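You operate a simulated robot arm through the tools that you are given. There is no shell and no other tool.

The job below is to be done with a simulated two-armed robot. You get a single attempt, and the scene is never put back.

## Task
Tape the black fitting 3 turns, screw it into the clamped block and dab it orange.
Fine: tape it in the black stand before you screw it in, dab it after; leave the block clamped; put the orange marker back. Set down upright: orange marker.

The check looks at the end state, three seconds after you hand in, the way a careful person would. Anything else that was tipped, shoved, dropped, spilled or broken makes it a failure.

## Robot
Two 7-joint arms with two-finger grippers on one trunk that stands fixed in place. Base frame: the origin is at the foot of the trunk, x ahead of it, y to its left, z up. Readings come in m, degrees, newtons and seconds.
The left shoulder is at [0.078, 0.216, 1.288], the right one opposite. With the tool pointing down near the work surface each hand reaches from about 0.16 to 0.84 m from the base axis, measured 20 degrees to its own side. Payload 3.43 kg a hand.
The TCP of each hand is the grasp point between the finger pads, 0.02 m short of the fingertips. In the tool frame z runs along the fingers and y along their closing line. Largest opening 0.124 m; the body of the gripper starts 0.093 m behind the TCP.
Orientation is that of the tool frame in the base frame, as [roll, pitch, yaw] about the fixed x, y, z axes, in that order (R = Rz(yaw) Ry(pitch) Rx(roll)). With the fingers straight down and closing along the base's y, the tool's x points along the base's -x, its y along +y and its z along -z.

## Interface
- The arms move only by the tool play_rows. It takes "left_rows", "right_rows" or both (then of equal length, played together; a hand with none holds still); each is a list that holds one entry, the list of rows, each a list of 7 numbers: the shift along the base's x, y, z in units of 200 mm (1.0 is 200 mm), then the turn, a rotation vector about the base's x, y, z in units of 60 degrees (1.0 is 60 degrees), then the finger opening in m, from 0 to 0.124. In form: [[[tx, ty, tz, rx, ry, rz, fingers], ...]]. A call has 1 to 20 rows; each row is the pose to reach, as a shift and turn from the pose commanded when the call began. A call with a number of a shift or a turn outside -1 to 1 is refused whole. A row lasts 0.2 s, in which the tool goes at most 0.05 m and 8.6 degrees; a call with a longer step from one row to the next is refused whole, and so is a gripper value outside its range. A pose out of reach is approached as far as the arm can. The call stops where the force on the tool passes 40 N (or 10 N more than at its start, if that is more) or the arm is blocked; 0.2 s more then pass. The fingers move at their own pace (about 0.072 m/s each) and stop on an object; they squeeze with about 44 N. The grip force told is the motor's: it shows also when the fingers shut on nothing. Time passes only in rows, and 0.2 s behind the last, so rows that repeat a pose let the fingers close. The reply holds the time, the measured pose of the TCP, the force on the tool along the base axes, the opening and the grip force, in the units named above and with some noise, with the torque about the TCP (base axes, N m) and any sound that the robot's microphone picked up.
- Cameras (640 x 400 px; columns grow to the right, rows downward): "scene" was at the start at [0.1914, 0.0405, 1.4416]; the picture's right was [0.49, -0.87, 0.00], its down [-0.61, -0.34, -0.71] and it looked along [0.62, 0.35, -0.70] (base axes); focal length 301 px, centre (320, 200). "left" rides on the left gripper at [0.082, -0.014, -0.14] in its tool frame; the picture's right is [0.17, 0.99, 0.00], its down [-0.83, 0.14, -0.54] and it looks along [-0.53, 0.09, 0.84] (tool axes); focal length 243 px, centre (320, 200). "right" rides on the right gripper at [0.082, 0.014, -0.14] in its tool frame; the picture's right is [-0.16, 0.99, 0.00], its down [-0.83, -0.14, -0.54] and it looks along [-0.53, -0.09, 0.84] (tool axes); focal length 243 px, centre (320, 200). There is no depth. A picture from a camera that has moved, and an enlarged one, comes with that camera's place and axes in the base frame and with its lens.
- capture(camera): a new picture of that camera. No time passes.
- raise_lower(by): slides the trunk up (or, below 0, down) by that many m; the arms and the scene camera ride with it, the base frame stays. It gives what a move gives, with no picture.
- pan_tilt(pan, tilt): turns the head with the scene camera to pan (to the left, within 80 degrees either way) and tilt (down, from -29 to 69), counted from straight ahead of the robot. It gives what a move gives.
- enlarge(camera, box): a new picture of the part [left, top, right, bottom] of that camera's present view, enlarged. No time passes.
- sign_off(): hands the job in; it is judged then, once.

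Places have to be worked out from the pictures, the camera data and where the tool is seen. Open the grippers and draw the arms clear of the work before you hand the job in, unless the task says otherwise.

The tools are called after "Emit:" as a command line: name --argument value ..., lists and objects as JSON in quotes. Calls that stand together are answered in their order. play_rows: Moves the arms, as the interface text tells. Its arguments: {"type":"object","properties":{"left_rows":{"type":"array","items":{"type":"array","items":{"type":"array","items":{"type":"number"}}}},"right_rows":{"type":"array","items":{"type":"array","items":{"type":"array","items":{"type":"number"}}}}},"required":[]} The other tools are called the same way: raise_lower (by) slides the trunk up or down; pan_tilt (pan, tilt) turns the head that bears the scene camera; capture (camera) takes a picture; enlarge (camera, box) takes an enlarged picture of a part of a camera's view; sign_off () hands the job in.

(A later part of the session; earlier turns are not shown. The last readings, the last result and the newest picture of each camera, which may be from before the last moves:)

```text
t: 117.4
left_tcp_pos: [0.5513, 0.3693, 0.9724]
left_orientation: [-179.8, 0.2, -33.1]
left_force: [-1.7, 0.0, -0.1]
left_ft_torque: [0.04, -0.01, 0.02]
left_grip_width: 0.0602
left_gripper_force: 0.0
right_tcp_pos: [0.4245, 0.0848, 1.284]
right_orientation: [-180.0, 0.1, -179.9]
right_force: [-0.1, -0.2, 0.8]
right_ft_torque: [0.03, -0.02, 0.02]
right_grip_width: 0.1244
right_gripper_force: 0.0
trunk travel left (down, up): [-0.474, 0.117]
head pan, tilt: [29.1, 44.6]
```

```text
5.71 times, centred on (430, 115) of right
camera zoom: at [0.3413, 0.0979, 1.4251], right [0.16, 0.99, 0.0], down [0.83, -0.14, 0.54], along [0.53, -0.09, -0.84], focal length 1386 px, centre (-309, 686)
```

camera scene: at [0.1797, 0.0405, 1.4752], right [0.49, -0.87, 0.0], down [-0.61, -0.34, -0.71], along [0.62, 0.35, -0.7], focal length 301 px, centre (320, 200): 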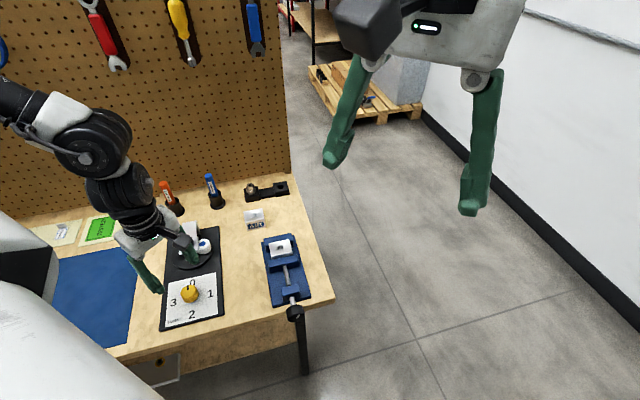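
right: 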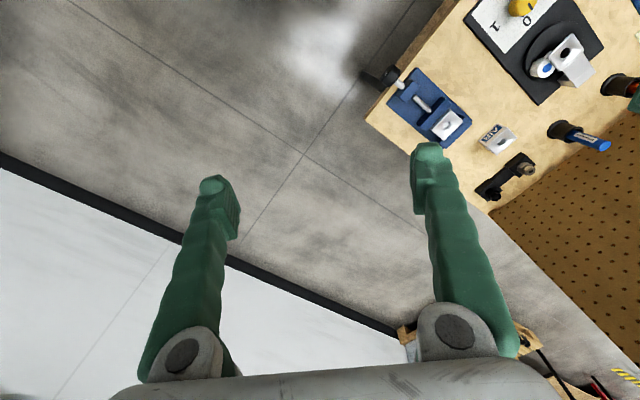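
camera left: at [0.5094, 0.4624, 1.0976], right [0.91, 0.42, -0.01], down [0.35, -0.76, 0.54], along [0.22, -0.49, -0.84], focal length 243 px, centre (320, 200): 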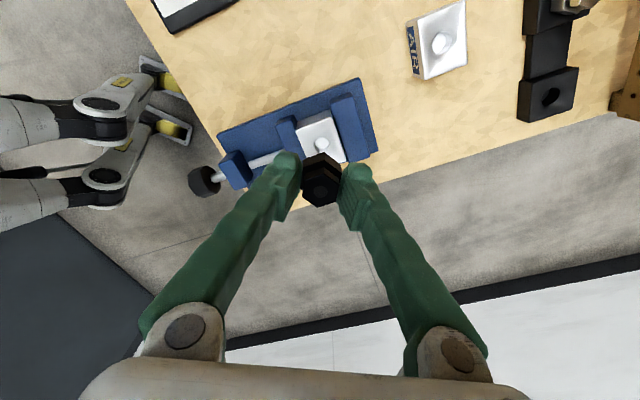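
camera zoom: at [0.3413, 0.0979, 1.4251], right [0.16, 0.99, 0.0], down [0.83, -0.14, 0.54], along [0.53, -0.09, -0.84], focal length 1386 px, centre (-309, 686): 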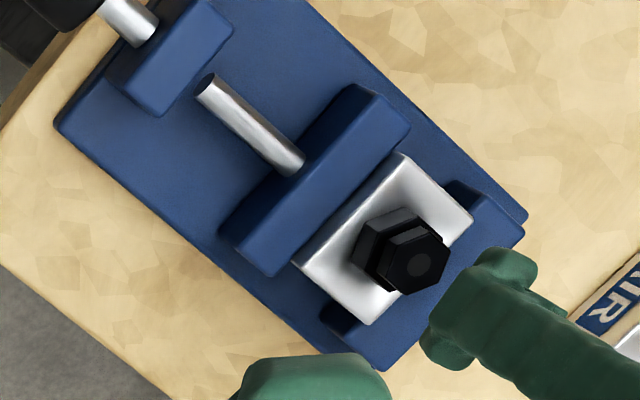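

The hex sits flat on the block with no white tape showing and it is tight, so the fitting is home. Next is the orange marker: it stands near (0.535, 0.76), top ~0.895, which needs a tilted hand again. I'll rise, rotate to yaw -165°, and head that way high above everything.

Emit:
play_rows --left_rows '[[[0, 0, 0.15, 0, 0, 0.1, 0.06], [-0.02, 0.1, 0.3, 0, 0, 0.23, 0.06], [-0.06, 0.3, 0.42, 0, 0, 0.37, 0.06], [-0.12, 0.5, 0.5, 0, 0, 0.51, 0.06], [-0.18, 0.7, 0.54, 0, 0, 0.65, 0.06], [-0.256, 0.904, 0.54, 0, 0, 0.785, 0.06], [-0.256, 0.904, 0.54, 0, 0, 0.8, 0.06]]]'

Emit:
raise_lower --by -0.1

Emit:
capture --camera "scene"

Emit:
capture --camera "left"

```text
t: 119.0
left_tcp_pos: [0.5027, 0.5515, 1.081]
left_orientation: [-179.7, 0.1, 15.1]
left_force: [-0.1, -0.2, -0.7]
left_ft_torque: [0.03, 0.04, 0.03]
left_grip_width: 0.06
left_gripper_force: 0.1
right_tcp_pos: [0.4262, 0.0842, 1.2832]
right_orientation: [-179.9, 0.0, -180.0]
right_force: [0.5, 0.1, -0.8]
right_ft_torque: [0.05, 0.06, -0.05]
right_grip_width: 0.124
right_gripper_force: 0.1
trunk travel left (down, up): [-0.474, 0.117]
head pan, tilt: [29.1, 44.6]
```

```text
t: 120.3
left_tcp_pos: [0.5008, 0.5513, 0.9798]
left_orientation: [-179.7, 0.1, 15.1]
left_force: [-0.5, 0.3, -0.6]
left_ft_torque: [0.03, 0.0, 0.0]
left_grip_width: 0.0601
left_gripper_force: 0.2
right_tcp_pos: [0.4257, 0.0849, 1.1842]
right_orientation: [-180.0, 0.0, -180.0]
right_force: [-0.1, -0.7, 0.5]
right_ft_torque: [-0.03, 0.0, 0.0]
right_grip_width: 0.1239
right_gripper_force: 0.1
trunk travel left (down, up): [-0.374, 0.217]
head pan, tilt: [29.1, 44.6]
```

```text
taken
camera scene: at [0.21, 0.0405, 1.3699], right [0.49, -0.87, 0.0], down [-0.61, -0.34, -0.71], along [0.62, 0.35, -0.7], focal length 301 px, centre (320, 200)
```

scene: 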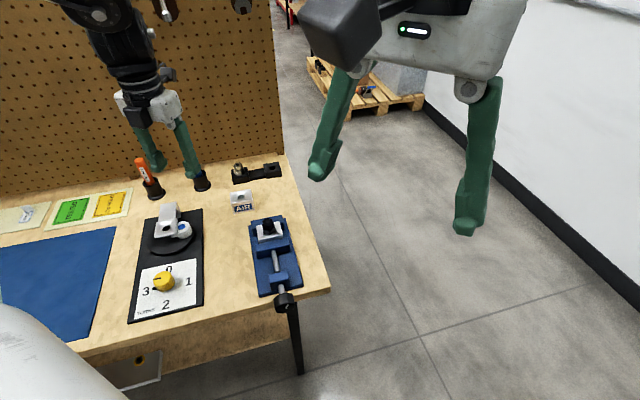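

```text
taken
camera left: at [0.5769, 0.5836, 1.1206], right [0.42, -0.91, -0.01], down [-0.76, -0.35, 0.54], along [-0.49, -0.22, -0.84], focal length 243 px, centre (320, 200)
```

left: 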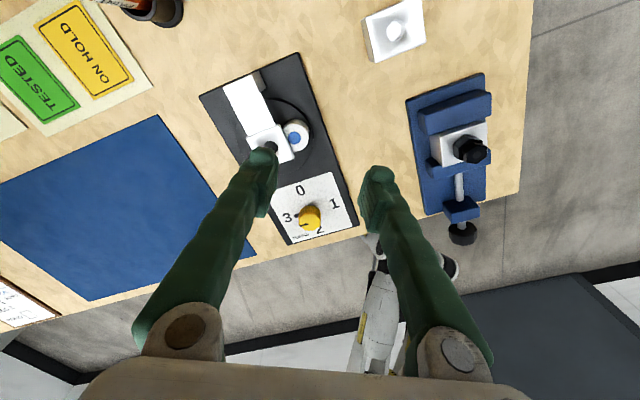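

Good view now. I'll zoom in on the orange marker and its holder from the scene camera.

Emit:
enlarge --camera "scene" --box '[120, 145, 190, 210]'

Emit:
enlarge --camera "scene" --box '[240, 210, 300, 260]'

```text
6.15 times, centred on (155, 178) of scene
camera zoom: at [0.21, 0.0405, 1.3699], right [0.49, -0.87, 0.0], down [-0.61, -0.34, -0.71], along [0.62, 0.35, -0.7], focal length 1851 px, centre (1335, 338)
```

zoom: 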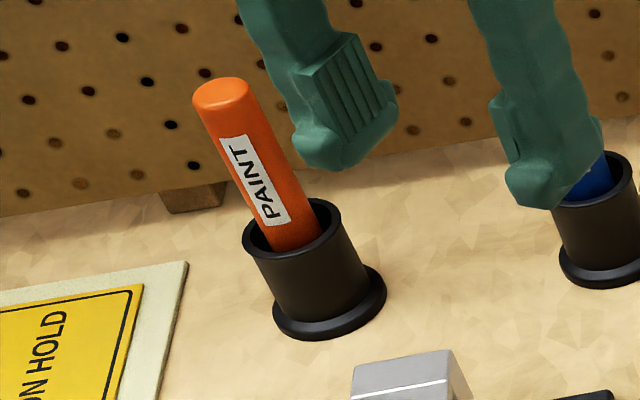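

```text
8.00 times, centred on (270, 235) of scene
camera zoom: at [0.21, 0.0405, 1.3699], right [0.49, -0.87, 0.0], down [-0.61, -0.34, -0.71], along [0.62, 0.35, -0.7], focal length 2406 px, centre (720, -80)
```

zoom: 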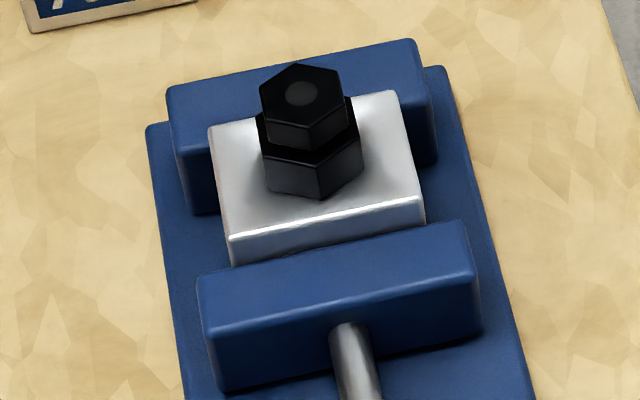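

The marker stands slightly leaning in its wide holder, near (0.537, 0.77). I'll tilt the hand 20° outward (azimuth 15°) and move to a hover above it, keeping the fingertips over z = 0.95.

Emit:
play_rows --left_rows '[[[0.02, 0.1, 0.02, 0.029, -0.107, 0, 0.06], [0.05, 0.3, 0.05, 0.058, -0.215, 0, 0.06], [0.08, 0.5, 0.08, 0.0863, -0.322, 0, 0.06], [0.1, 0.7, 0.1, 0.0863, -0.322, 0, 0.06], [0.11, 0.9, 0.1, 0.0863, -0.322, 0, 0.06], [0.11, 0.95, 0.1, 0.0863, -0.322, 0, 0.06], [0.11, 0.95, 0.1, 0.0863, -0.322, 0, 0.06]]]'

Emit:
capture --camera "left"

Emit:
capture --camera "scene"

```text
t: 121.9
left_tcp_pos: [0.5233, 0.7407, 0.9994]
left_orientation: [-179.7, -19.9, 14.9]
left_force: [0.2, 0.5, 0.7]
left_ft_torque: [0.02, -0.01, 0.0]
left_grip_width: 0.0603
left_gripper_force: 0.1
right_tcp_pos: [0.4248, 0.0863, 1.1835]
right_orientation: [180.0, -0.1, -179.9]
right_force: [-0.2, 0.8, -0.1]
right_ft_torque: [-0.02, -0.02, 0.01]
right_grip_width: 0.1238
right_gripper_force: 0.0
trunk travel left (down, up): [-0.374, 0.217]
head pan, tilt: [29.1, 44.6]
```

```text
taken
camera left: at [0.5482, 0.7607, 1.1595], right [0.41, -0.91, 0.05], down [-0.89, -0.39, 0.22], along [-0.18, -0.14, -0.97], focal length 243 px, centre (320, 200)
```

left: 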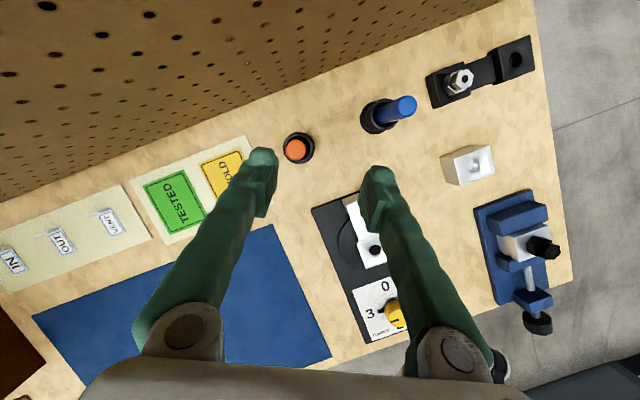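

```text
taken
camera scene: at [0.2106, 0.0405, 1.3698], right [0.49, -0.87, 0.0], down [-0.61, -0.34, -0.71], along [0.62, 0.35, -0.7], focal length 301 px, centre (320, 200)
```

scene: 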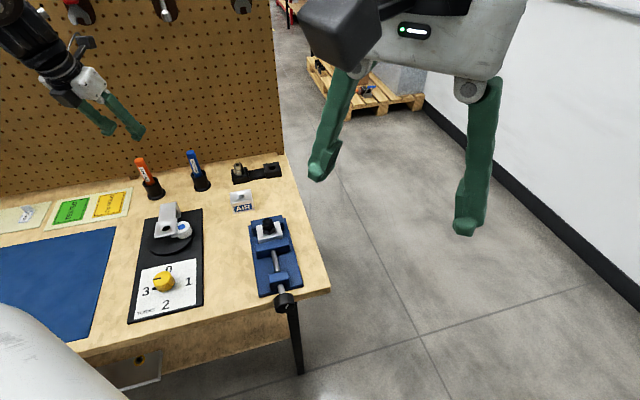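

The hand camera now looks almost straight down at the orange marker. I'll zoom in on it.

Emit:
enlarge --camera "left" --box '[260, 115, 340, 180]'

Emit:
enlarge --camera "scene" --box '[120, 145, 190, 210]'

```text
6.15 times, centred on (300, 148) of left
camera zoom: at [0.5482, 0.7607, 1.1595], right [0.41, -0.91, 0.05], down [-0.89, -0.39, 0.22], along [-0.18, -0.14, -0.97], focal length 1493 px, centre (443, 523)
```

zoom: 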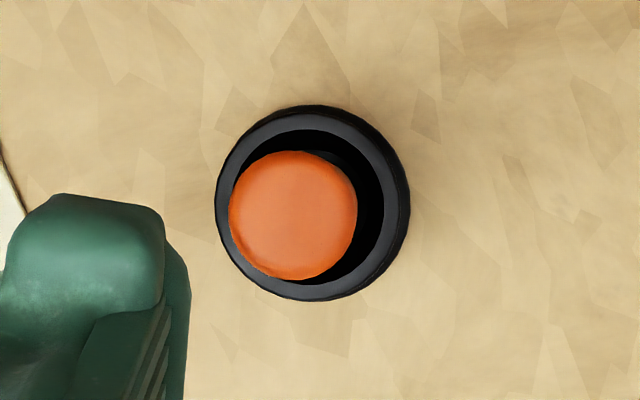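

```text
6.15 times, centred on (155, 178) of scene
camera zoom: at [0.2106, 0.0405, 1.3698], right [0.49, -0.87, 0.0], down [-0.61, -0.34, -0.71], along [0.62, 0.35, -0.7], focal length 1851 px, centre (1335, 338)
```

zoom: 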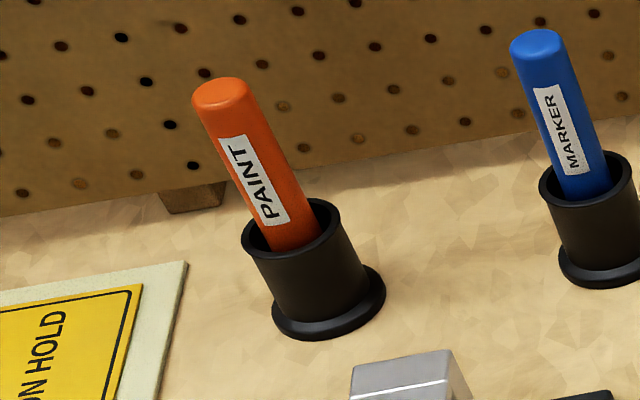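

The marker axis is at about (0.536, 0.768), top z ≈ 0.889, 23 mm thick; the two cameras agree. I'll centre over it and come down partway with the fingers at 0.06.

Emit:
play_rows --left_rows '[[[0.03, 0.06, -0.05, 0, 0, 0, 0.06], [0.0625, 0.133, -0.12, 0, 0, 0, 0.06], [0.0625, 0.133, -0.2, 0, 0, 0, 0.06], [0.0625, 0.133, -0.2, 0, 0, 0, 0.06]]]'

Emit:
capture --camera "left"

Emit:
enlarge --camera "scene" --box '[100, 125, 190, 210]'

```text
t: 122.9
left_tcp_pos: [0.536, 0.7681, 0.9604]
left_orientation: [-179.7, -19.9, 15.0]
left_force: [-0.1, -0.1, -0.1]
left_ft_torque: [0.01, -0.01, 0.01]
left_grip_width: 0.0601
left_gripper_force: 0.0
right_tcp_pos: [0.4251, 0.0857, 1.1836]
right_orientation: [-180.0, 0.0, -179.9]
right_force: [1.1, -0.3, -1.2]
right_ft_torque: [0.0, 0.02, 0.0]
right_grip_width: 0.124
right_gripper_force: 0.0
trunk travel left (down, up): [-0.374, 0.217]
head pan, tilt: [29.1, 44.6]
```

```text
taken
camera left: at [0.5605, 0.7865, 1.1198], right [0.41, -0.91, 0.05], down [-0.89, -0.39, 0.22], along [-0.18, -0.14, -0.97], focal length 243 px, centre (320, 200)
```

left: 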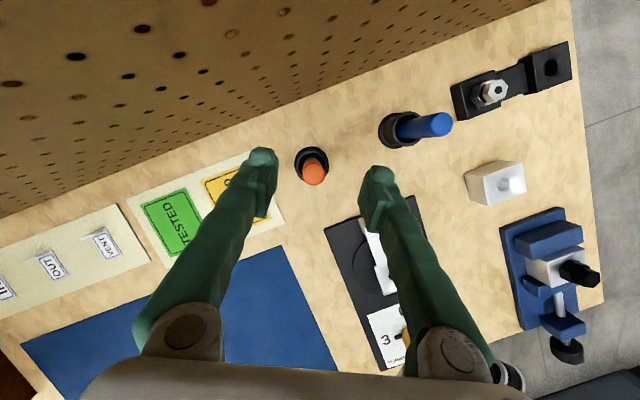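

```text
4.71 times, centred on (145, 168) of scene
camera zoom: at [0.2105, 0.0404, 1.3698], right [0.49, -0.87, 0.0], down [-0.61, -0.34, -0.71], along [0.62, 0.35, -0.7], focal length 1415 px, centre (1144, 353)
```

zoom: 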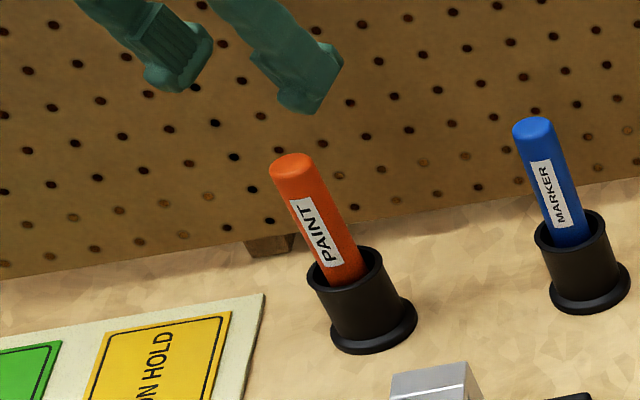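

Nearly centred. I'll zoom in for the exact lateral offset before descending.

Emit:
enlarge --camera "left" --box '[280, 140, 350, 200]'

```text
6.67 times, centred on (315, 170) of left
camera zoom: at [0.5605, 0.7865, 1.1198], right [0.41, -0.91, 0.05], down [-0.89, -0.39, 0.22], along [-0.18, -0.14, -0.97], focal length 1618 px, centre (353, 400)
```

zoom: 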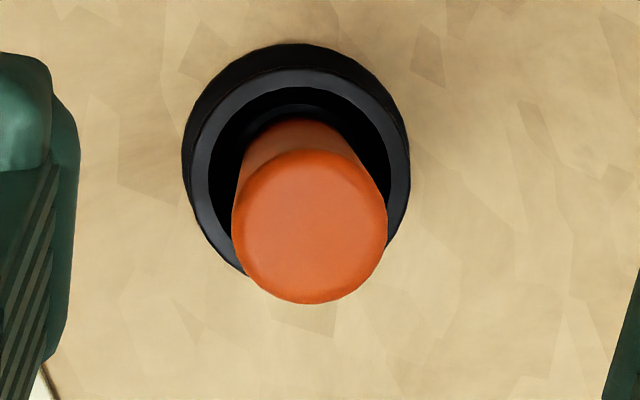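

The marker top is 2 mm off laterally. I'll correct and descend to TCP z = 0.85, fingertips still above the holder rim.

Emit:
play_rows --left_rows '[[[0.0025, 0.0115, -0.1, 0, 0, 0, 0.06], [0.0025, 0.0115, -0.22, 0, 0, 0, 0.06], [0.0025, 0.0115, -0.35, 0, 0, 0, 0.06], [0.0025, 0.0115, -0.47, 0, 0, 0, 0.06], [0.0025, 0.0115, -0.55, 0, 0, 0, 0.06], [0.0025, 0.0115, -0.55, 0, 0, 0, 0.06]]]'

Emit:
capture --camera "left"

Emit:
enlarge --camera "scene" --box '[110, 140, 190, 210]'

```text
t: 124.3
left_tcp_pos: [0.5361, 0.7693, 0.8487]
left_orientation: [-179.7, -20.0, 14.9]
left_force: [-0.6, -0.2, 0.6]
left_ft_torque: [-0.02, 0.02, 0.02]
left_grip_width: 0.0602
left_gripper_force: 0.0
right_tcp_pos: [0.4242, 0.0852, 1.1838]
right_orientation: [179.9, -0.1, -179.8]
right_force: [-0.7, -0.5, -0.8]
right_ft_torque: [0.02, -0.07, 0.03]
right_grip_width: 0.124
right_gripper_force: 0.1
trunk travel left (down, up): [-0.374, 0.217]
head pan, tilt: [29.1, 44.6]
```

```text
taken
camera left: at [0.5611, 0.7887, 1.0091], right [0.41, -0.91, 0.05], down [-0.89, -0.39, 0.22], along [-0.18, -0.14, -0.97], focal length 243 px, centre (320, 200)
```

left: 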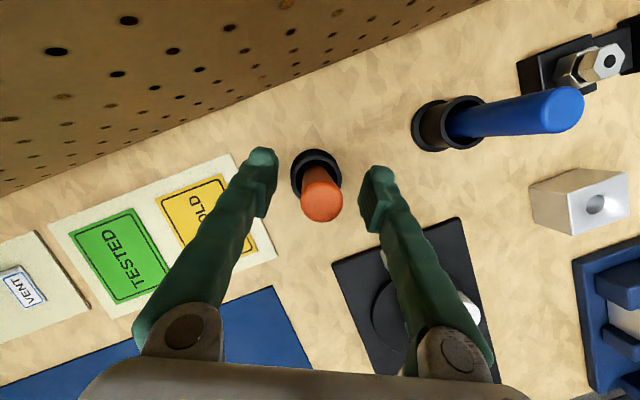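

```text
5.71 times, centred on (150, 175) of scene
camera zoom: at [0.2103, 0.0404, 1.3699], right [0.49, -0.87, 0.0], down [-0.61, -0.34, -0.71], along [0.62, 0.35, -0.7], focal length 1718 px, centre (1291, 343)
```

zoom: 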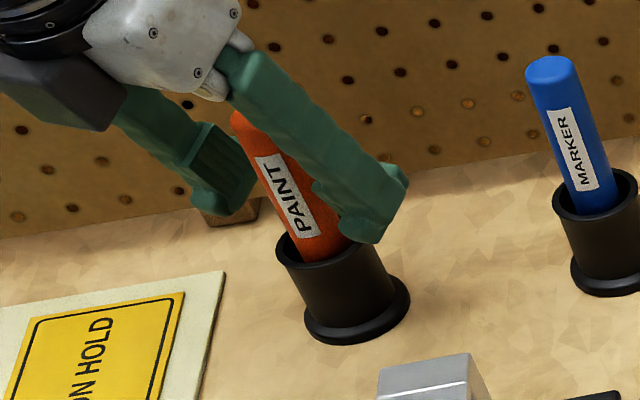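

The fingers straddle the marker just above the holder rim. Closing.

Emit:
play_rows --left_rows '[[[0, 0, 0, 0, 0, 0, 0.045], [0, 0, 0, 0, 0, 0, 0.03], [0, 0, 0, 0, 0, 0, 0.01], [0, 0, 0, 0, 0, 0, 0.01]]]'

Emit:
enlarge --camera "scene" --box '[110, 140, 190, 210]'

Emit:
enlarge --camera "left" --box '[240, 120, 400, 230]'

```text
t: 125.3
left_tcp_pos: [0.5373, 0.7694, 0.8492]
left_orientation: [-179.7, -19.9, 15.0]
left_force: [-0.3, -0.3, -0.3]
left_ft_torque: [-0.01, -0.01, -0.02]
left_grip_width: 0.0201
left_gripper_force: 43.8
right_tcp_pos: [0.4256, 0.0841, 1.1838]
right_orientation: [-180.0, 0.0, -179.9]
right_force: [0.4, 0.1, 0.0]
right_ft_torque: [0.03, -0.01, -0.02]
right_grip_width: 0.1239
right_gripper_force: 0.0
trunk travel left (down, up): [-0.374, 0.217]
head pan, tilt: [29.1, 44.6]
```

```text
5.71 times, centred on (150, 175) of scene
camera zoom: at [0.2104, 0.0406, 1.3698], right [0.49, -0.87, 0.0], down [-0.61, -0.34, -0.71], along [0.62, 0.35, -0.7], focal length 1718 px, centre (1291, 343)
```

zoom: 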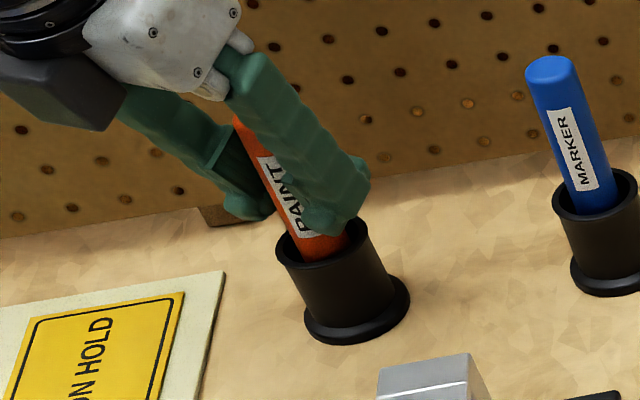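

```text
3.64 times, centred on (320, 175) of left
camera zoom: at [0.5613, 0.7887, 1.0092], right [0.41, -0.91, 0.05], down [-0.89, -0.39, 0.22], along [-0.18, -0.14, -0.97], focal length 882 px, centre (320, 291)
```

zoom: 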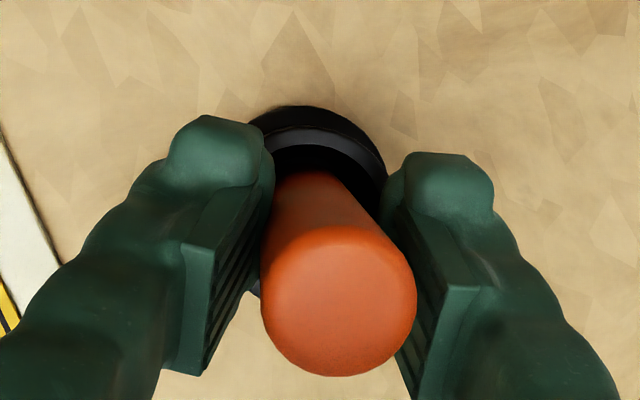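

The marker is gripped (20 mm at 44 N). I'll lift it straight up out of the holder.

Emit:
play_rows --left_rows '[[[0, 0, 0.06, 0, 0, 0, 0.01], [0, 0, 0.15, 0, 0, 0, 0.01], [0, 0, 0.28, 0, 0, 0, 0.01], [0, 0, 0.42, 0, 0, 0, 0.01], [0, 0, 0.58, 0, 0, 0, 0.01], [0, 0, 0.65, 0, 0, 0, 0.01]]]'

Emit:
enlarge --camera "scene" --box '[80, 90, 190, 210]'

Emit:
capture --camera "left"

```text
t: 126.7
left_tcp_pos: [0.5355, 0.7715, 0.9821]
left_orientation: [-179.7, -19.9, 15.1]
left_force: [-0.4, 0.2, -0.2]
left_ft_torque: [0.04, 0.03, -0.04]
left_grip_width: 0.0197
left_gripper_force: 44.6
right_tcp_pos: [0.4248, 0.0846, 1.184]
right_orientation: [-180.0, 0.1, -179.9]
right_force: [-0.1, -0.4, 0.5]
right_ft_torque: [0.0, 0.03, -0.05]
right_grip_width: 0.124
right_gripper_force: 0.1
trunk travel left (down, up): [-0.374, 0.217]
head pan, tilt: [29.1, 44.6]
```

```text
3.33 times, centred on (135, 150) of scene
camera zoom: at [0.2104, 0.0405, 1.3698], right [0.49, -0.87, 0.0], down [-0.61, -0.34, -0.71], along [0.62, 0.35, -0.7], focal length 1002 px, centre (937, 367)
```

zoom: 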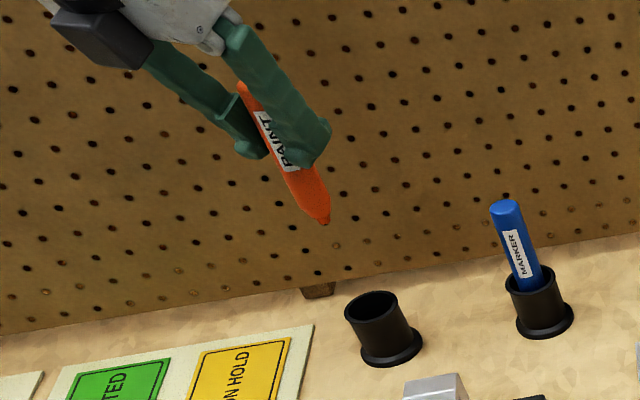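

```text
taken
camera left: at [0.561, 0.7895, 1.1406], right [0.41, -0.91, 0.05], down [-0.89, -0.39, 0.22], along [-0.18, -0.14, -0.97], focal length 243 px, centre (320, 200)
```

left: 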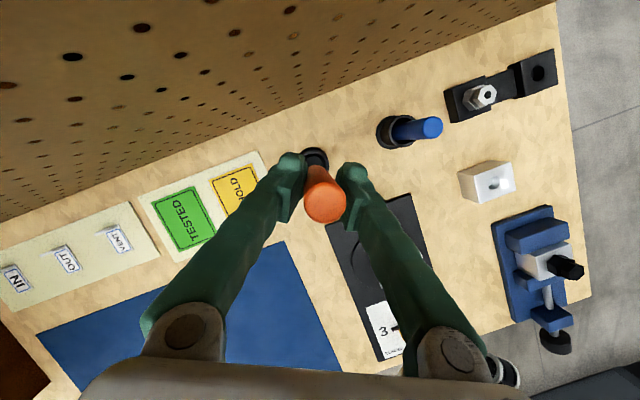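

The marker is free, its tapered tip pointing down about 82 mm below the TCP. I'll raise the trunk 0.1 m for a comfortable pose and carry the marker high over to the vise.

Emit:
raise_lower --by 0.1

Emit:
play_rows --left_rows '[[[0.01, -0.2, 0, 0, 0, 0, 0.01], [0.02, -0.42, 0, 0, 0, 0, 0.01], [0.03, -0.64, 0, 0, 0, 0, 0.01], [0.04, -0.86, 0, 0, 0, 0, 0.01], [0.04, -1.0, 0, 0, 0, 0, 0.01]]]'

Emit:
play_rows --left_rows '[[[0.01, -0.2, -0.05, 0, 0, 0, 0.01], [0.02, -0.42, -0.12, 0, 0, 0, 0.01], [0.03, -0.64, -0.2, 0, 0, 0, 0.01], [0.04, -0.86, -0.25, 0, 0, 0, 0.01], [0.04, -1.0, -0.3, 0, 0, 0, 0.01], [0.04, -1.0, -0.3, 0, 0, 0, 0.01]]]'

Emit:
capture --camera "scene"

Emit:
capture --camera "left"

```text
t: 128.1
left_tcp_pos: [0.5365, 0.7695, 1.0793]
left_orientation: [-179.7, -19.7, 15.0]
left_force: [0.0, 0.0, -0.2]
left_ft_torque: [-0.01, -0.03, -0.03]
left_grip_width: 0.0197
left_gripper_force: 44.0
right_tcp_pos: [0.4253, 0.0861, 1.2833]
right_orientation: [180.0, -0.1, -179.9]
right_force: [0.6, 0.1, 0.7]
right_ft_torque: [0.04, 0.03, 0.0]
right_grip_width: 0.1241
right_gripper_force: 0.1
trunk travel left (down, up): [-0.474, 0.117]
head pan, tilt: [29.1, 44.6]
```

```text
t: 129.3
left_tcp_pos: [0.5443, 0.5686, 1.081]
left_orientation: [-179.7, -19.8, 15.1]
left_force: [-0.4, 0.9, -0.4]
left_ft_torque: [-0.01, 0.02, 0.0]
left_grip_width: 0.0197
left_gripper_force: 44.1
right_tcp_pos: [0.4252, 0.085, 1.2838]
right_orientation: [-179.8, 0.0, -179.9]
right_force: [-0.6, -0.1, 0.7]
right_ft_torque: [0.0, 0.01, 0.04]
right_grip_width: 0.124
right_gripper_force: 0.1
trunk travel left (down, up): [-0.474, 0.117]
head pan, tilt: [29.1, 44.6]
```

```text
t: 130.7
left_tcp_pos: [0.5513, 0.3691, 1.0188]
left_orientation: [-179.7, -19.9, 15.0]
left_force: [-0.2, 0.7, 0.2]
left_ft_torque: [-0.03, 0.03, 0.03]
left_grip_width: 0.0198
left_gripper_force: 43.8
right_tcp_pos: [0.4239, 0.0859, 1.283]
right_orientation: [-180.0, 0.0, -179.9]
right_force: [0.1, -0.5, -0.8]
right_ft_torque: [0.02, 0.0, 0.04]
right_grip_width: 0.1239
right_gripper_force: 0.0
trunk travel left (down, up): [-0.474, 0.117]
head pan, tilt: [29.1, 44.6]
```

```text
taken
camera scene: at [0.1793, 0.0413, 1.4752], right [0.49, -0.87, 0.0], down [-0.61, -0.34, -0.71], along [0.62, 0.35, -0.7], focal length 301 px, centre (320, 200)
```

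scene: 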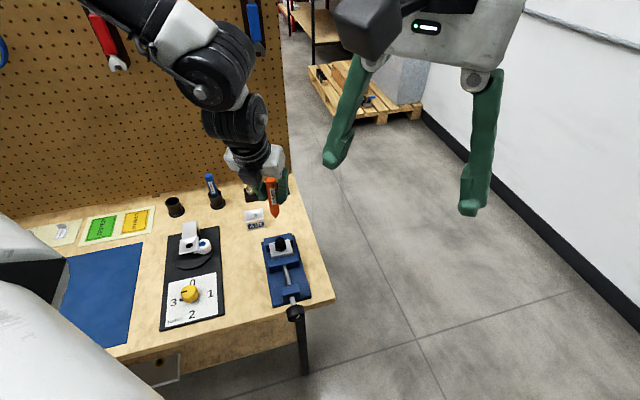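

```text
taken
camera left: at [0.5774, 0.3887, 1.1794], right [0.41, -0.91, 0.05], down [-0.89, -0.39, 0.22], along [-0.18, -0.14, -0.97], focal length 243 px, centre (320, 200)
```

left: 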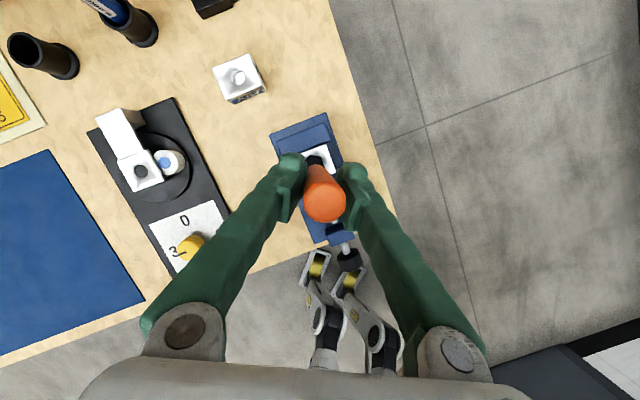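

I'm above the vise with the marker upright. I'll zoom the scene view to see the tip relative to the fitting.

Emit:
enlarge --camera "scene" --box '[240, 165, 320, 265]'

Emit:
enlarge --camera "right" --box '[340, 50, 500, 160]'

```text
4.00 times, centred on (280, 215) of scene
camera zoom: at [0.1793, 0.0413, 1.4752], right [0.49, -0.87, 0.0], down [-0.61, -0.34, -0.71], along [0.62, 0.35, -0.7], focal length 1203 px, centre (480, 140)
```

zoom: 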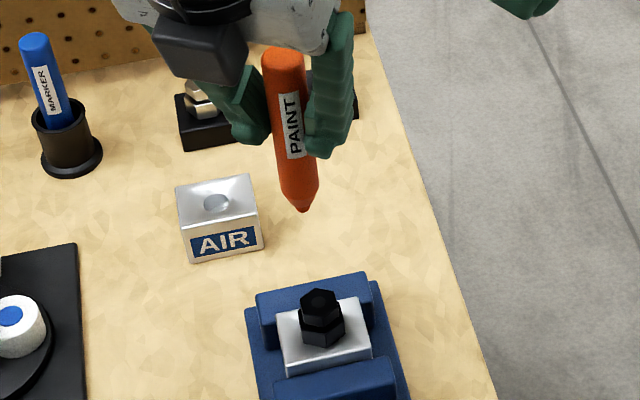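

```text
3.64 times, centred on (420, 105) of right
camera zoom: at [0.3422, 0.0994, 1.4248], right [0.16, 0.99, 0.0], down [0.83, -0.14, 0.54], along [0.53, -0.09, -0.84], focal length 882 px, centre (-44, 546)
```

zoom: 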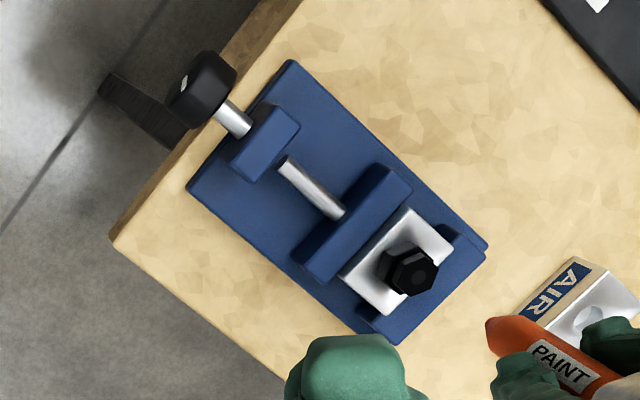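

Both the scene and right cameras see the tip and the fitting, which is good for alignment. I'll come down until the tip is about 2 cm above the fitting, then measure the offset in both views.

Emit:
play_rows --left_rows '[[[0, 0, -0.1, 0, 0, 0, 0.01], [0, 0, -0.2, 0, 0, 0, 0.01], [0, 0, -0.3, 0, 0, 0, 0.01], [0, 0, -0.3, 0, 0, 0, 0.01]]]'

Emit:
enlarge --camera "scene" --box '[260, 215, 310, 260]'

Emit:
enlarge --camera "right" --box '[390, 70, 480, 140]'

```text
t: 131.7
left_tcp_pos: [0.5526, 0.3695, 0.9606]
left_orientation: [-179.7, -19.9, 15.0]
left_force: [0.8, 0.0, -0.4]
left_ft_torque: [-0.01, -0.01, -0.01]
left_grip_width: 0.0197
left_gripper_force: 44.0
right_tcp_pos: [0.4237, 0.0854, 1.2842]
right_orientation: [180.0, 0.0, -179.9]
right_force: [0.5, 0.0, 0.2]
right_ft_torque: [-0.01, -0.01, 0.01]
right_grip_width: 0.1238
right_gripper_force: 0.0
trunk travel left (down, up): [-0.474, 0.117]
head pan, tilt: [29.1, 44.6]
```

```text
8.89 times, centred on (285, 238) of scene
camera zoom: at [0.1795, 0.0406, 1.4752], right [0.49, -0.87, 0.0], down [-0.61, -0.34, -0.71], along [0.62, 0.35, -0.7], focal length 2673 px, centre (631, -133)
```

zoom: 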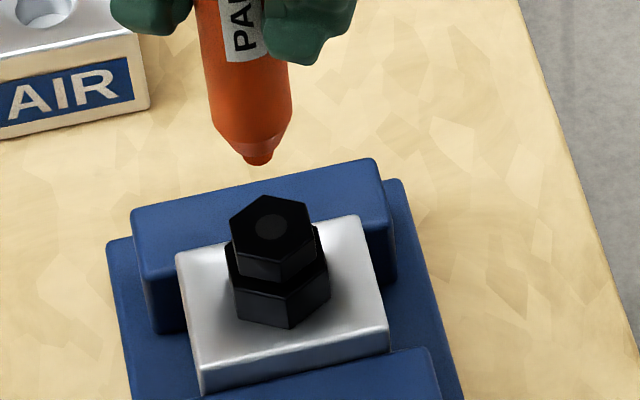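

```text
5.71 times, centred on (435, 105) of right
camera zoom: at [0.3424, 0.0986, 1.4248], right [0.16, 0.99, 0.0], down [0.83, -0.14, 0.54], along [0.53, -0.09, -0.84], focal length 1386 px, centre (-337, 743)
```

zoom: 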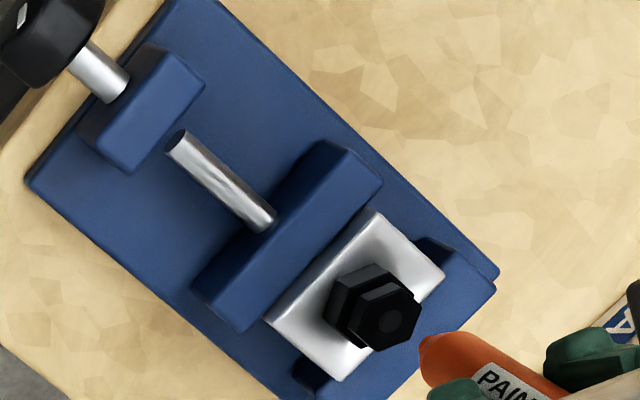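

From the scene view, the tip is directly over the fitting's centre. To avoid the centre hole, I'll aim 7 mm off to one side of the top face and lower to about 8 mm above it.

Emit:
play_rows --left_rows '[[[-0.009, 0.016, -0.02, 0, 0, 0, 0.01], [-0.017, 0.0305, -0.06, 0, 0, 0, 0.01], [-0.017, 0.0305, -0.11, 0, 0, 0, 0.01], [-0.017, 0.0305, -0.11, 0, 0, 0, 0.01]]]'

Emit:
enlarge --camera "scene" --box '[265, 220, 305, 255]'

Emit:
enlarge --camera "right" --box '[390, 70, 480, 140]'

```text
t: 132.7
left_tcp_pos: [0.5484, 0.3763, 0.9384]
left_orientation: [-179.7, -19.9, 15.1]
left_force: [-0.5, -0.3, 0.1]
left_ft_torque: [0.01, 0.01, -0.01]
left_grip_width: 0.02
left_gripper_force: 43.5
right_tcp_pos: [0.4263, 0.0855, 1.284]
right_orientation: [-180.0, 0.0, -179.9]
right_force: [-0.1, -0.6, -0.2]
right_ft_torque: [0.02, 0.03, 0.02]
right_grip_width: 0.1237
right_gripper_force: 0.2
trunk travel left (down, up): [-0.474, 0.117]
head pan, tilt: [29.1, 44.6]
```

```text
11.43 times, centred on (285, 238) of scene
camera zoom: at [0.1795, 0.0405, 1.4752], right [0.49, -0.87, 0.0], down [-0.61, -0.34, -0.71], along [0.62, 0.35, -0.7], focal length 3437 px, centre (720, -229)
```

zoom: 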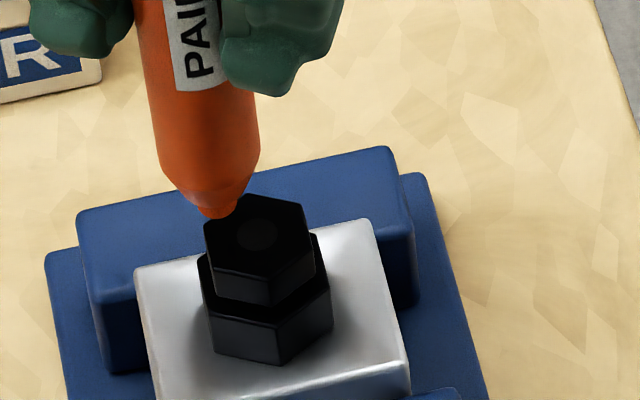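

```text
5.71 times, centred on (435, 105) of right
camera zoom: at [0.3424, 0.0986, 1.4248], right [0.16, 0.99, 0.0], down [0.83, -0.14, 0.54], along [0.53, -0.09, -0.84], focal length 1386 px, centre (-337, 743)
```

zoom: 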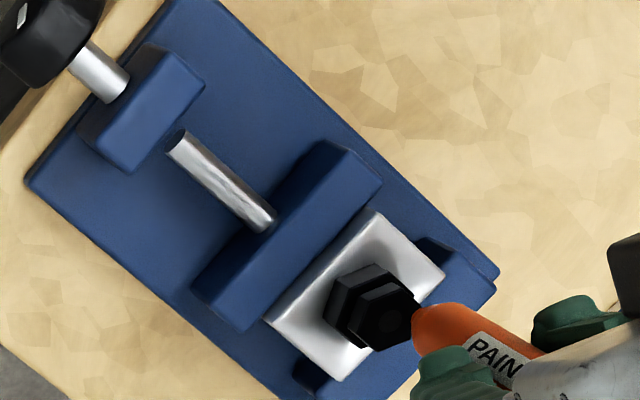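

The tip hovers ~9 mm above the top face, heading for a spot about 8 mm off-centre. I'll bring it in 1.5 mm and lower most of the way.

Emit:
play_rows --left_rows '[[[0.0035, -0.0065, -0.01, 0, 0, 0, 0.01], [0.0035, -0.0065, -0.02, 0, 0, 0, 0.01], [0.0035, -0.0065, -0.03, 0, 0, 0, 0.01], [0.0035, -0.0065, -0.03, 0, 0, 0, 0.01]]]'

Emit:
enlarge --camera "scene" --box '[265, 220, 305, 255]'

```text
t: 133.7
left_tcp_pos: [0.5498, 0.3747, 0.9336]
left_orientation: [-179.7, -20.0, 15.0]
left_force: [0.0, 0.5, -0.5]
left_ft_torque: [0.0, 0.0, 0.04]
left_grip_width: 0.0198
left_gripper_force: 43.9
right_tcp_pos: [0.4252, 0.0845, 1.2848]
right_orientation: [-179.9, 0.0, -179.8]
right_force: [0.0, -0.5, 0.6]
right_ft_torque: [0.01, 0.01, 0.03]
right_grip_width: 0.1244
right_gripper_force: 0.0
trunk travel left (down, up): [-0.474, 0.117]
head pan, tilt: [29.1, 44.6]
```

```text
11.43 times, centred on (285, 238) of scene
camera zoom: at [0.1797, 0.0405, 1.4752], right [0.49, -0.87, 0.0], down [-0.61, -0.34, -0.71], along [0.62, 0.35, -0.7], focal length 3437 px, centre (720, -229)
```

zoom: 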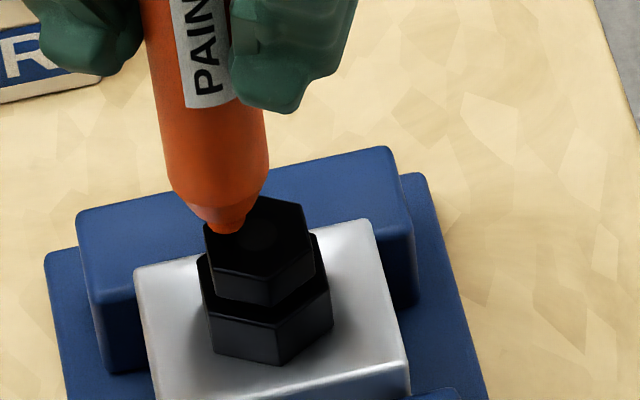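

The tip is a few mm above the face. I'll lower in 1 mm steps to touch.

Emit:
play_rows --left_rows '[[[0, 0, -0.005, 0, 0, 0, 0.01], [0, 0, -0.01, 0, 0, 0, 0.01], [0, 0, -0.015, 0, 0, 0, 0.01]]]'

Emit:
enlarge --camera "scene" --box '[265, 220, 305, 255]'

```text
t: 134.5
left_tcp_pos: [0.5499, 0.3746, 0.9293]
left_orientation: [-179.8, -20.0, 15.0]
left_force: [-0.3, 0.4, 0.7]
left_ft_torque: [0.06, 0.02, -0.01]
left_grip_width: 0.0201
left_gripper_force: 43.9
right_tcp_pos: [0.4263, 0.0846, 1.2839]
right_orientation: [-180.0, 0.0, -179.9]
right_force: [-0.5, -0.1, 1.1]
right_ft_torque: [-0.02, -0.01, -0.02]
right_grip_width: 0.124
right_gripper_force: 0.0
trunk travel left (down, up): [-0.474, 0.117]
head pan, tilt: [29.1, 44.6]
```

```text
11.43 times, centred on (285, 238) of scene
camera zoom: at [0.1794, 0.0405, 1.4752], right [0.49, -0.87, 0.0], down [-0.61, -0.34, -0.71], along [0.62, 0.35, -0.7], focal length 3437 px, centre (720, -229)
```

zoom: 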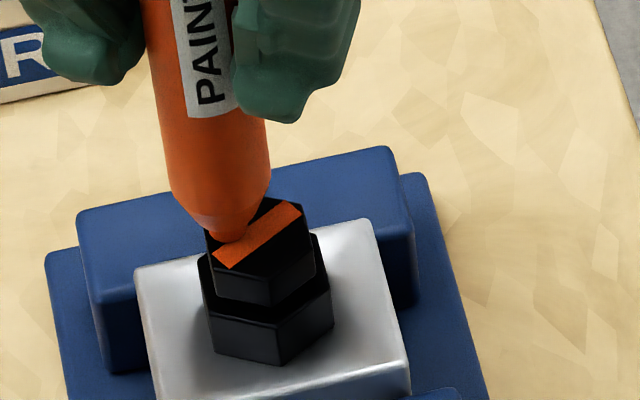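

The tip touched and an orange stripe has appeared across the fitting's top. I'll lift straight up right away.

Emit:
play_rows --left_rows '[[[0, 0, 0.06, 0, 0, 0, 0.01], [0, 0, 0.2, 0, 0, 0, 0.01], [0, 0, 0.4, 0, 0, 0, 0.01], [0, 0, 0.6, 0, 0, 0, 0.01], [0, 0, 0.75, 0, 0, 0, 0.01]]]'

Emit:
enlarge --camera "scene" --box '[255, 215, 315, 265]'

Emit:
enlarge --camera "scene" --box '[140, 170, 240, 240]'

```text
t: 135.7
left_tcp_pos: [0.5496, 0.3736, 1.0802]
left_orientation: [-179.7, -19.9, 15.0]
left_force: [-0.8, -0.1, 0.5]
left_ft_torque: [0.02, 0.01, -0.03]
left_grip_width: 0.0199
left_gripper_force: 44.7
right_tcp_pos: [0.4242, 0.0834, 1.2846]
right_orientation: [-180.0, 0.0, -180.0]
right_force: [0.3, 0.5, -0.8]
right_ft_torque: [-0.01, 0.0, 0.0]
right_grip_width: 0.124
right_gripper_force: 0.1
trunk travel left (down, up): [-0.474, 0.117]
head pan, tilt: [29.1, 44.6]
```

```text
8.00 times, centred on (285, 240) of scene
camera zoom: at [0.1788, 0.0402, 1.4753], right [0.49, -0.87, 0.0], down [-0.61, -0.34, -0.71], along [0.62, 0.35, -0.7], focal length 2406 px, centre (600, -120)
```

zoom: 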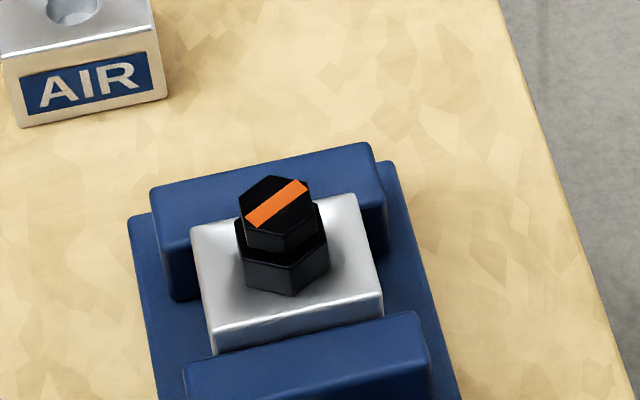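

```text
5.71 times, centred on (190, 205) of scene
camera zoom: at [0.1788, 0.0402, 1.4753], right [0.49, -0.87, 0.0], down [-0.61, -0.34, -0.71], along [0.62, 0.35, -0.7], focal length 1718 px, centre (1063, 171)
```

zoom: 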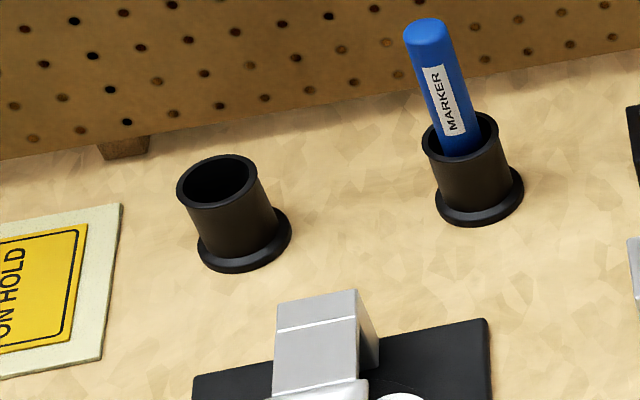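

The fitting is screwed in and shows a clear orange stripe. Now I'll retrace my path exactly to bring the marker back above its holder.

Emit:
play_rows --left_rows '[[[-0.006, 0.2, 0, 0, 0, 0, 0.01], [-0.013, 0.42, 0, 0, 0, 0, 0.01], [-0.02, 0.64, 0, 0, 0, 0, 0.01], [-0.027, 0.86, 0, 0, 0, 0, 0.01], [-0.0335, 1.0, 0, 0, 0, 0, 0.01]]]'

Emit:
play_rows --left_rows '[[[-0.006, 0.2, 0, 0, 0, 0, 0.01], [-0.013, 0.42, 0, 0, 0, 0, 0.01], [-0.02, 0.64, 0, 0, 0, 0, 0.01], [-0.027, 0.86, 0, 0, 0, 0, 0.01], [-0.033, 0.976, 0, 0, 0, 0, 0.01], [-0.033, 0.976, 0, 0, 0, 0, 0.01]]]'

Emit:
raise_lower --by -0.1

Emit:
enlarge --camera "scene" --box '[80, 90, 190, 210]'

Emit:
capture --camera "left"

```text
t: 136.9
left_tcp_pos: [0.5437, 0.5752, 1.0791]
left_orientation: [-179.8, -19.9, 15.0]
left_force: [0.3, -0.1, -1.0]
left_ft_torque: [-0.06, 0.01, 0.01]
left_grip_width: 0.0199
left_gripper_force: 44.0
right_tcp_pos: [0.4249, 0.0855, 1.285]
right_orientation: [179.9, 0.0, -179.9]
right_force: [0.4, 0.5, 0.5]
right_ft_torque: [-0.06, 0.02, 0.01]
right_grip_width: 0.1239
right_gripper_force: 0.0
trunk travel left (down, up): [-0.474, 0.117]
head pan, tilt: [29.1, 44.6]
```

```text
t: 138.3
left_tcp_pos: [0.5368, 0.7698, 1.0816]
left_orientation: [-179.8, -19.8, 15.0]
left_force: [-0.1, 0.6, 0.1]
left_ft_torque: [0.02, -0.01, 0.0]
left_grip_width: 0.0198
left_gripper_force: 43.7
right_tcp_pos: [0.4256, 0.0848, 1.2846]
right_orientation: [-179.9, -0.1, -179.9]
right_force: [-0.1, -0.5, 0.4]
right_ft_torque: [0.0, 0.02, -0.01]
right_grip_width: 0.124
right_gripper_force: 0.0
trunk travel left (down, up): [-0.474, 0.117]
head pan, tilt: [29.1, 44.6]
```

```text
t: 139.6
left_tcp_pos: [0.5371, 0.7705, 0.9795]
left_orientation: [-179.7, -20.0, 15.0]
left_force: [0.5, 0.0, -0.4]
left_ft_torque: [0.03, -0.01, 0.01]
left_grip_width: 0.0202
left_gripper_force: 43.9
right_tcp_pos: [0.4262, 0.0857, 1.1842]
right_orientation: [-179.9, 0.1, 179.9]
right_force: [-0.1, 0.5, -0.5]
right_ft_torque: [-0.01, -0.01, -0.01]
right_grip_width: 0.1237
right_gripper_force: 0.0
trunk travel left (down, up): [-0.374, 0.217]
head pan, tilt: [29.1, 44.6]
```

```text
3.33 times, centred on (135, 150) of scene
camera zoom: at [0.2102, 0.0404, 1.3699], right [0.49, -0.87, 0.0], down [-0.61, -0.34, -0.71], along [0.62, 0.35, -0.7], focal length 1002 px, centre (937, 367)
```

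zoom: 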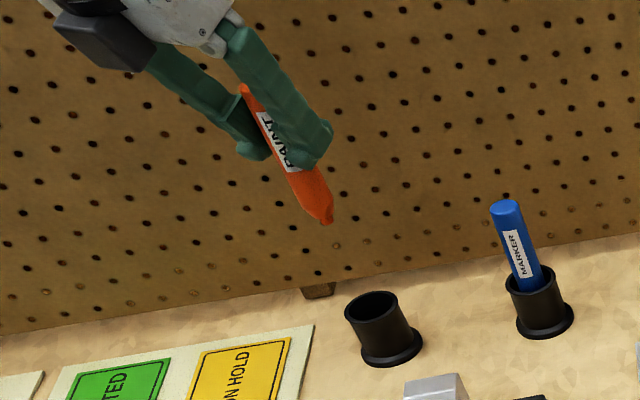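

```text
taken
camera left: at [0.561, 0.7888, 1.1394], right [0.41, -0.91, 0.05], down [-0.89, -0.39, 0.22], along [-0.18, -0.14, -0.97], focal length 243 px, centre (320, 200)
```

left: 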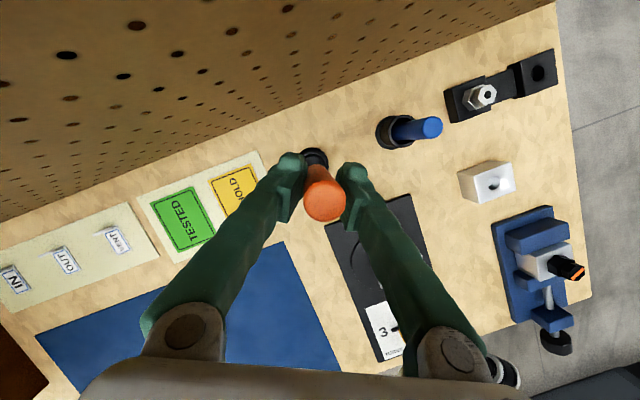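

The view matches the moment after I lifted it, so the marker is directly above its holder. Lowering straight down.

Emit:
play_rows --left_rows '[[[0, 0, -0.1, 0, 0, 0, 0.01], [0, 0, -0.22, 0, 0, 0, 0.01], [0, 0, -0.34, 0, 0, 0, 0.01], [0, 0, -0.44, 0, 0, 0, 0.01], [0, 0, -0.5, 0, 0, 0, 0.01], [0, 0, -0.56, 0, 0, 0, 0.01]]]'

Emit:
enlarge --camera "scene" --box '[110, 140, 190, 210]'

Emit:
enlarge --camera "left" --box '[240, 120, 400, 230]'

```text
t: 141.0
left_tcp_pos: [0.5356, 0.7707, 0.8653]
left_orientation: [-179.7, -19.9, 15.0]
left_force: [-0.4, -0.3, 0.3]
left_ft_torque: [-0.03, 0.0, 0.0]
left_grip_width: 0.0199
left_gripper_force: 44.4
right_tcp_pos: [0.4246, 0.0846, 1.1844]
right_orientation: [-180.0, 0.0, -179.9]
right_force: [0.6, 0.5, 0.2]
right_ft_torque: [-0.01, -0.03, -0.02]
right_grip_width: 0.124
right_gripper_force: 0.0
trunk travel left (down, up): [-0.374, 0.217]
head pan, tilt: [29.1, 44.6]
```

```text
5.71 times, centred on (150, 175) of scene
camera zoom: at [0.2108, 0.041, 1.3698], right [0.49, -0.87, 0.0], down [-0.61, -0.34, -0.71], along [0.62, 0.35, -0.7], focal length 1718 px, centre (1291, 343)
```

zoom: 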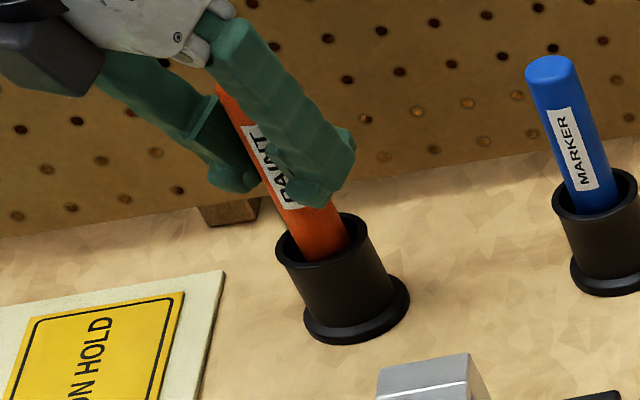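

```text
3.64 times, centred on (320, 175) of left
camera zoom: at [0.5615, 0.7895, 1.0259], right [0.41, -0.91, 0.05], down [-0.89, -0.39, 0.22], along [-0.18, -0.14, -0.97], focal length 882 px, centre (320, 291)
```

zoom: 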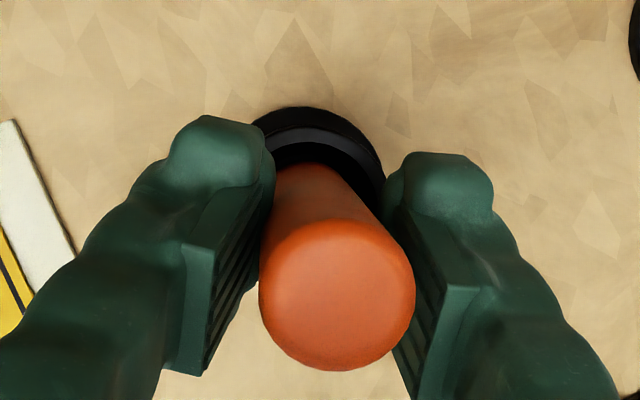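

The marker is inside the holder with no contact force. I'll lower the last 15 mm gently.

Emit:
play_rows --left_rows '[[[0, 0, -0.02, 0, 0, 0, 0.01], [0, 0, -0.04, 0, 0, 0, 0.01], [0, 0, -0.06, 0, 0, 0, 0.01], [0, 0, -0.07, 0, 0, 0, 0.01], [0, 0, -0.077, 0, 0, 0, 0.01]]]'

```text
t: 142.2
left_tcp_pos: [0.5364, 0.7698, 0.8516]
left_orientation: [-179.6, -19.9, 15.0]
left_force: [0.5, 0.0, -1.0]
left_ft_torque: [0.0, 0.02, 0.04]
left_grip_width: 0.02
left_gripper_force: 43.5
right_tcp_pos: [0.426, 0.0855, 1.184]
right_orientation: [-180.0, 0.0, -179.9]
right_force: [0.9, 0.6, 0.1]
right_ft_torque: [0.0, 0.01, 0.02]
right_grip_width: 0.1239
right_gripper_force: 0.0
trunk travel left (down, up): [-0.374, 0.217]
head pan, tilt: [29.1, 44.6]
```

I'm at the pick-up height and no contact is felt yet. I'll go 1.5 mm lower to set the marker on the holder's floor.

Emit:
play_rows --left_rows '[[[0, 0, -0.004, 0, 0, 0, 0.01], [0, 0, -0.0075, 0, 0, 0, 0.01], [0, 0, -0.0075, 0, 0, 0, 0.01]]]'

```text
t: 143.0
left_tcp_pos: [0.5369, 0.7699, 0.8498]
left_orientation: [-179.7, -19.9, 15.0]
left_force: [-0.3, 0.0, 0.1]
left_ft_torque: [0.0, -0.01, 0.02]
left_grip_width: 0.0197
left_gripper_force: 43.7
right_tcp_pos: [0.4256, 0.0853, 1.1841]
right_orientation: [-179.9, 0.0, -179.9]
right_force: [-0.2, -0.3, 0.1]
right_ft_torque: [0.01, 0.0, -0.01]
right_grip_width: 0.1238
right_gripper_force: 0.0
trunk travel left (down, up): [-0.374, 0.217]
head pan, tilt: [29.1, 44.6]
```

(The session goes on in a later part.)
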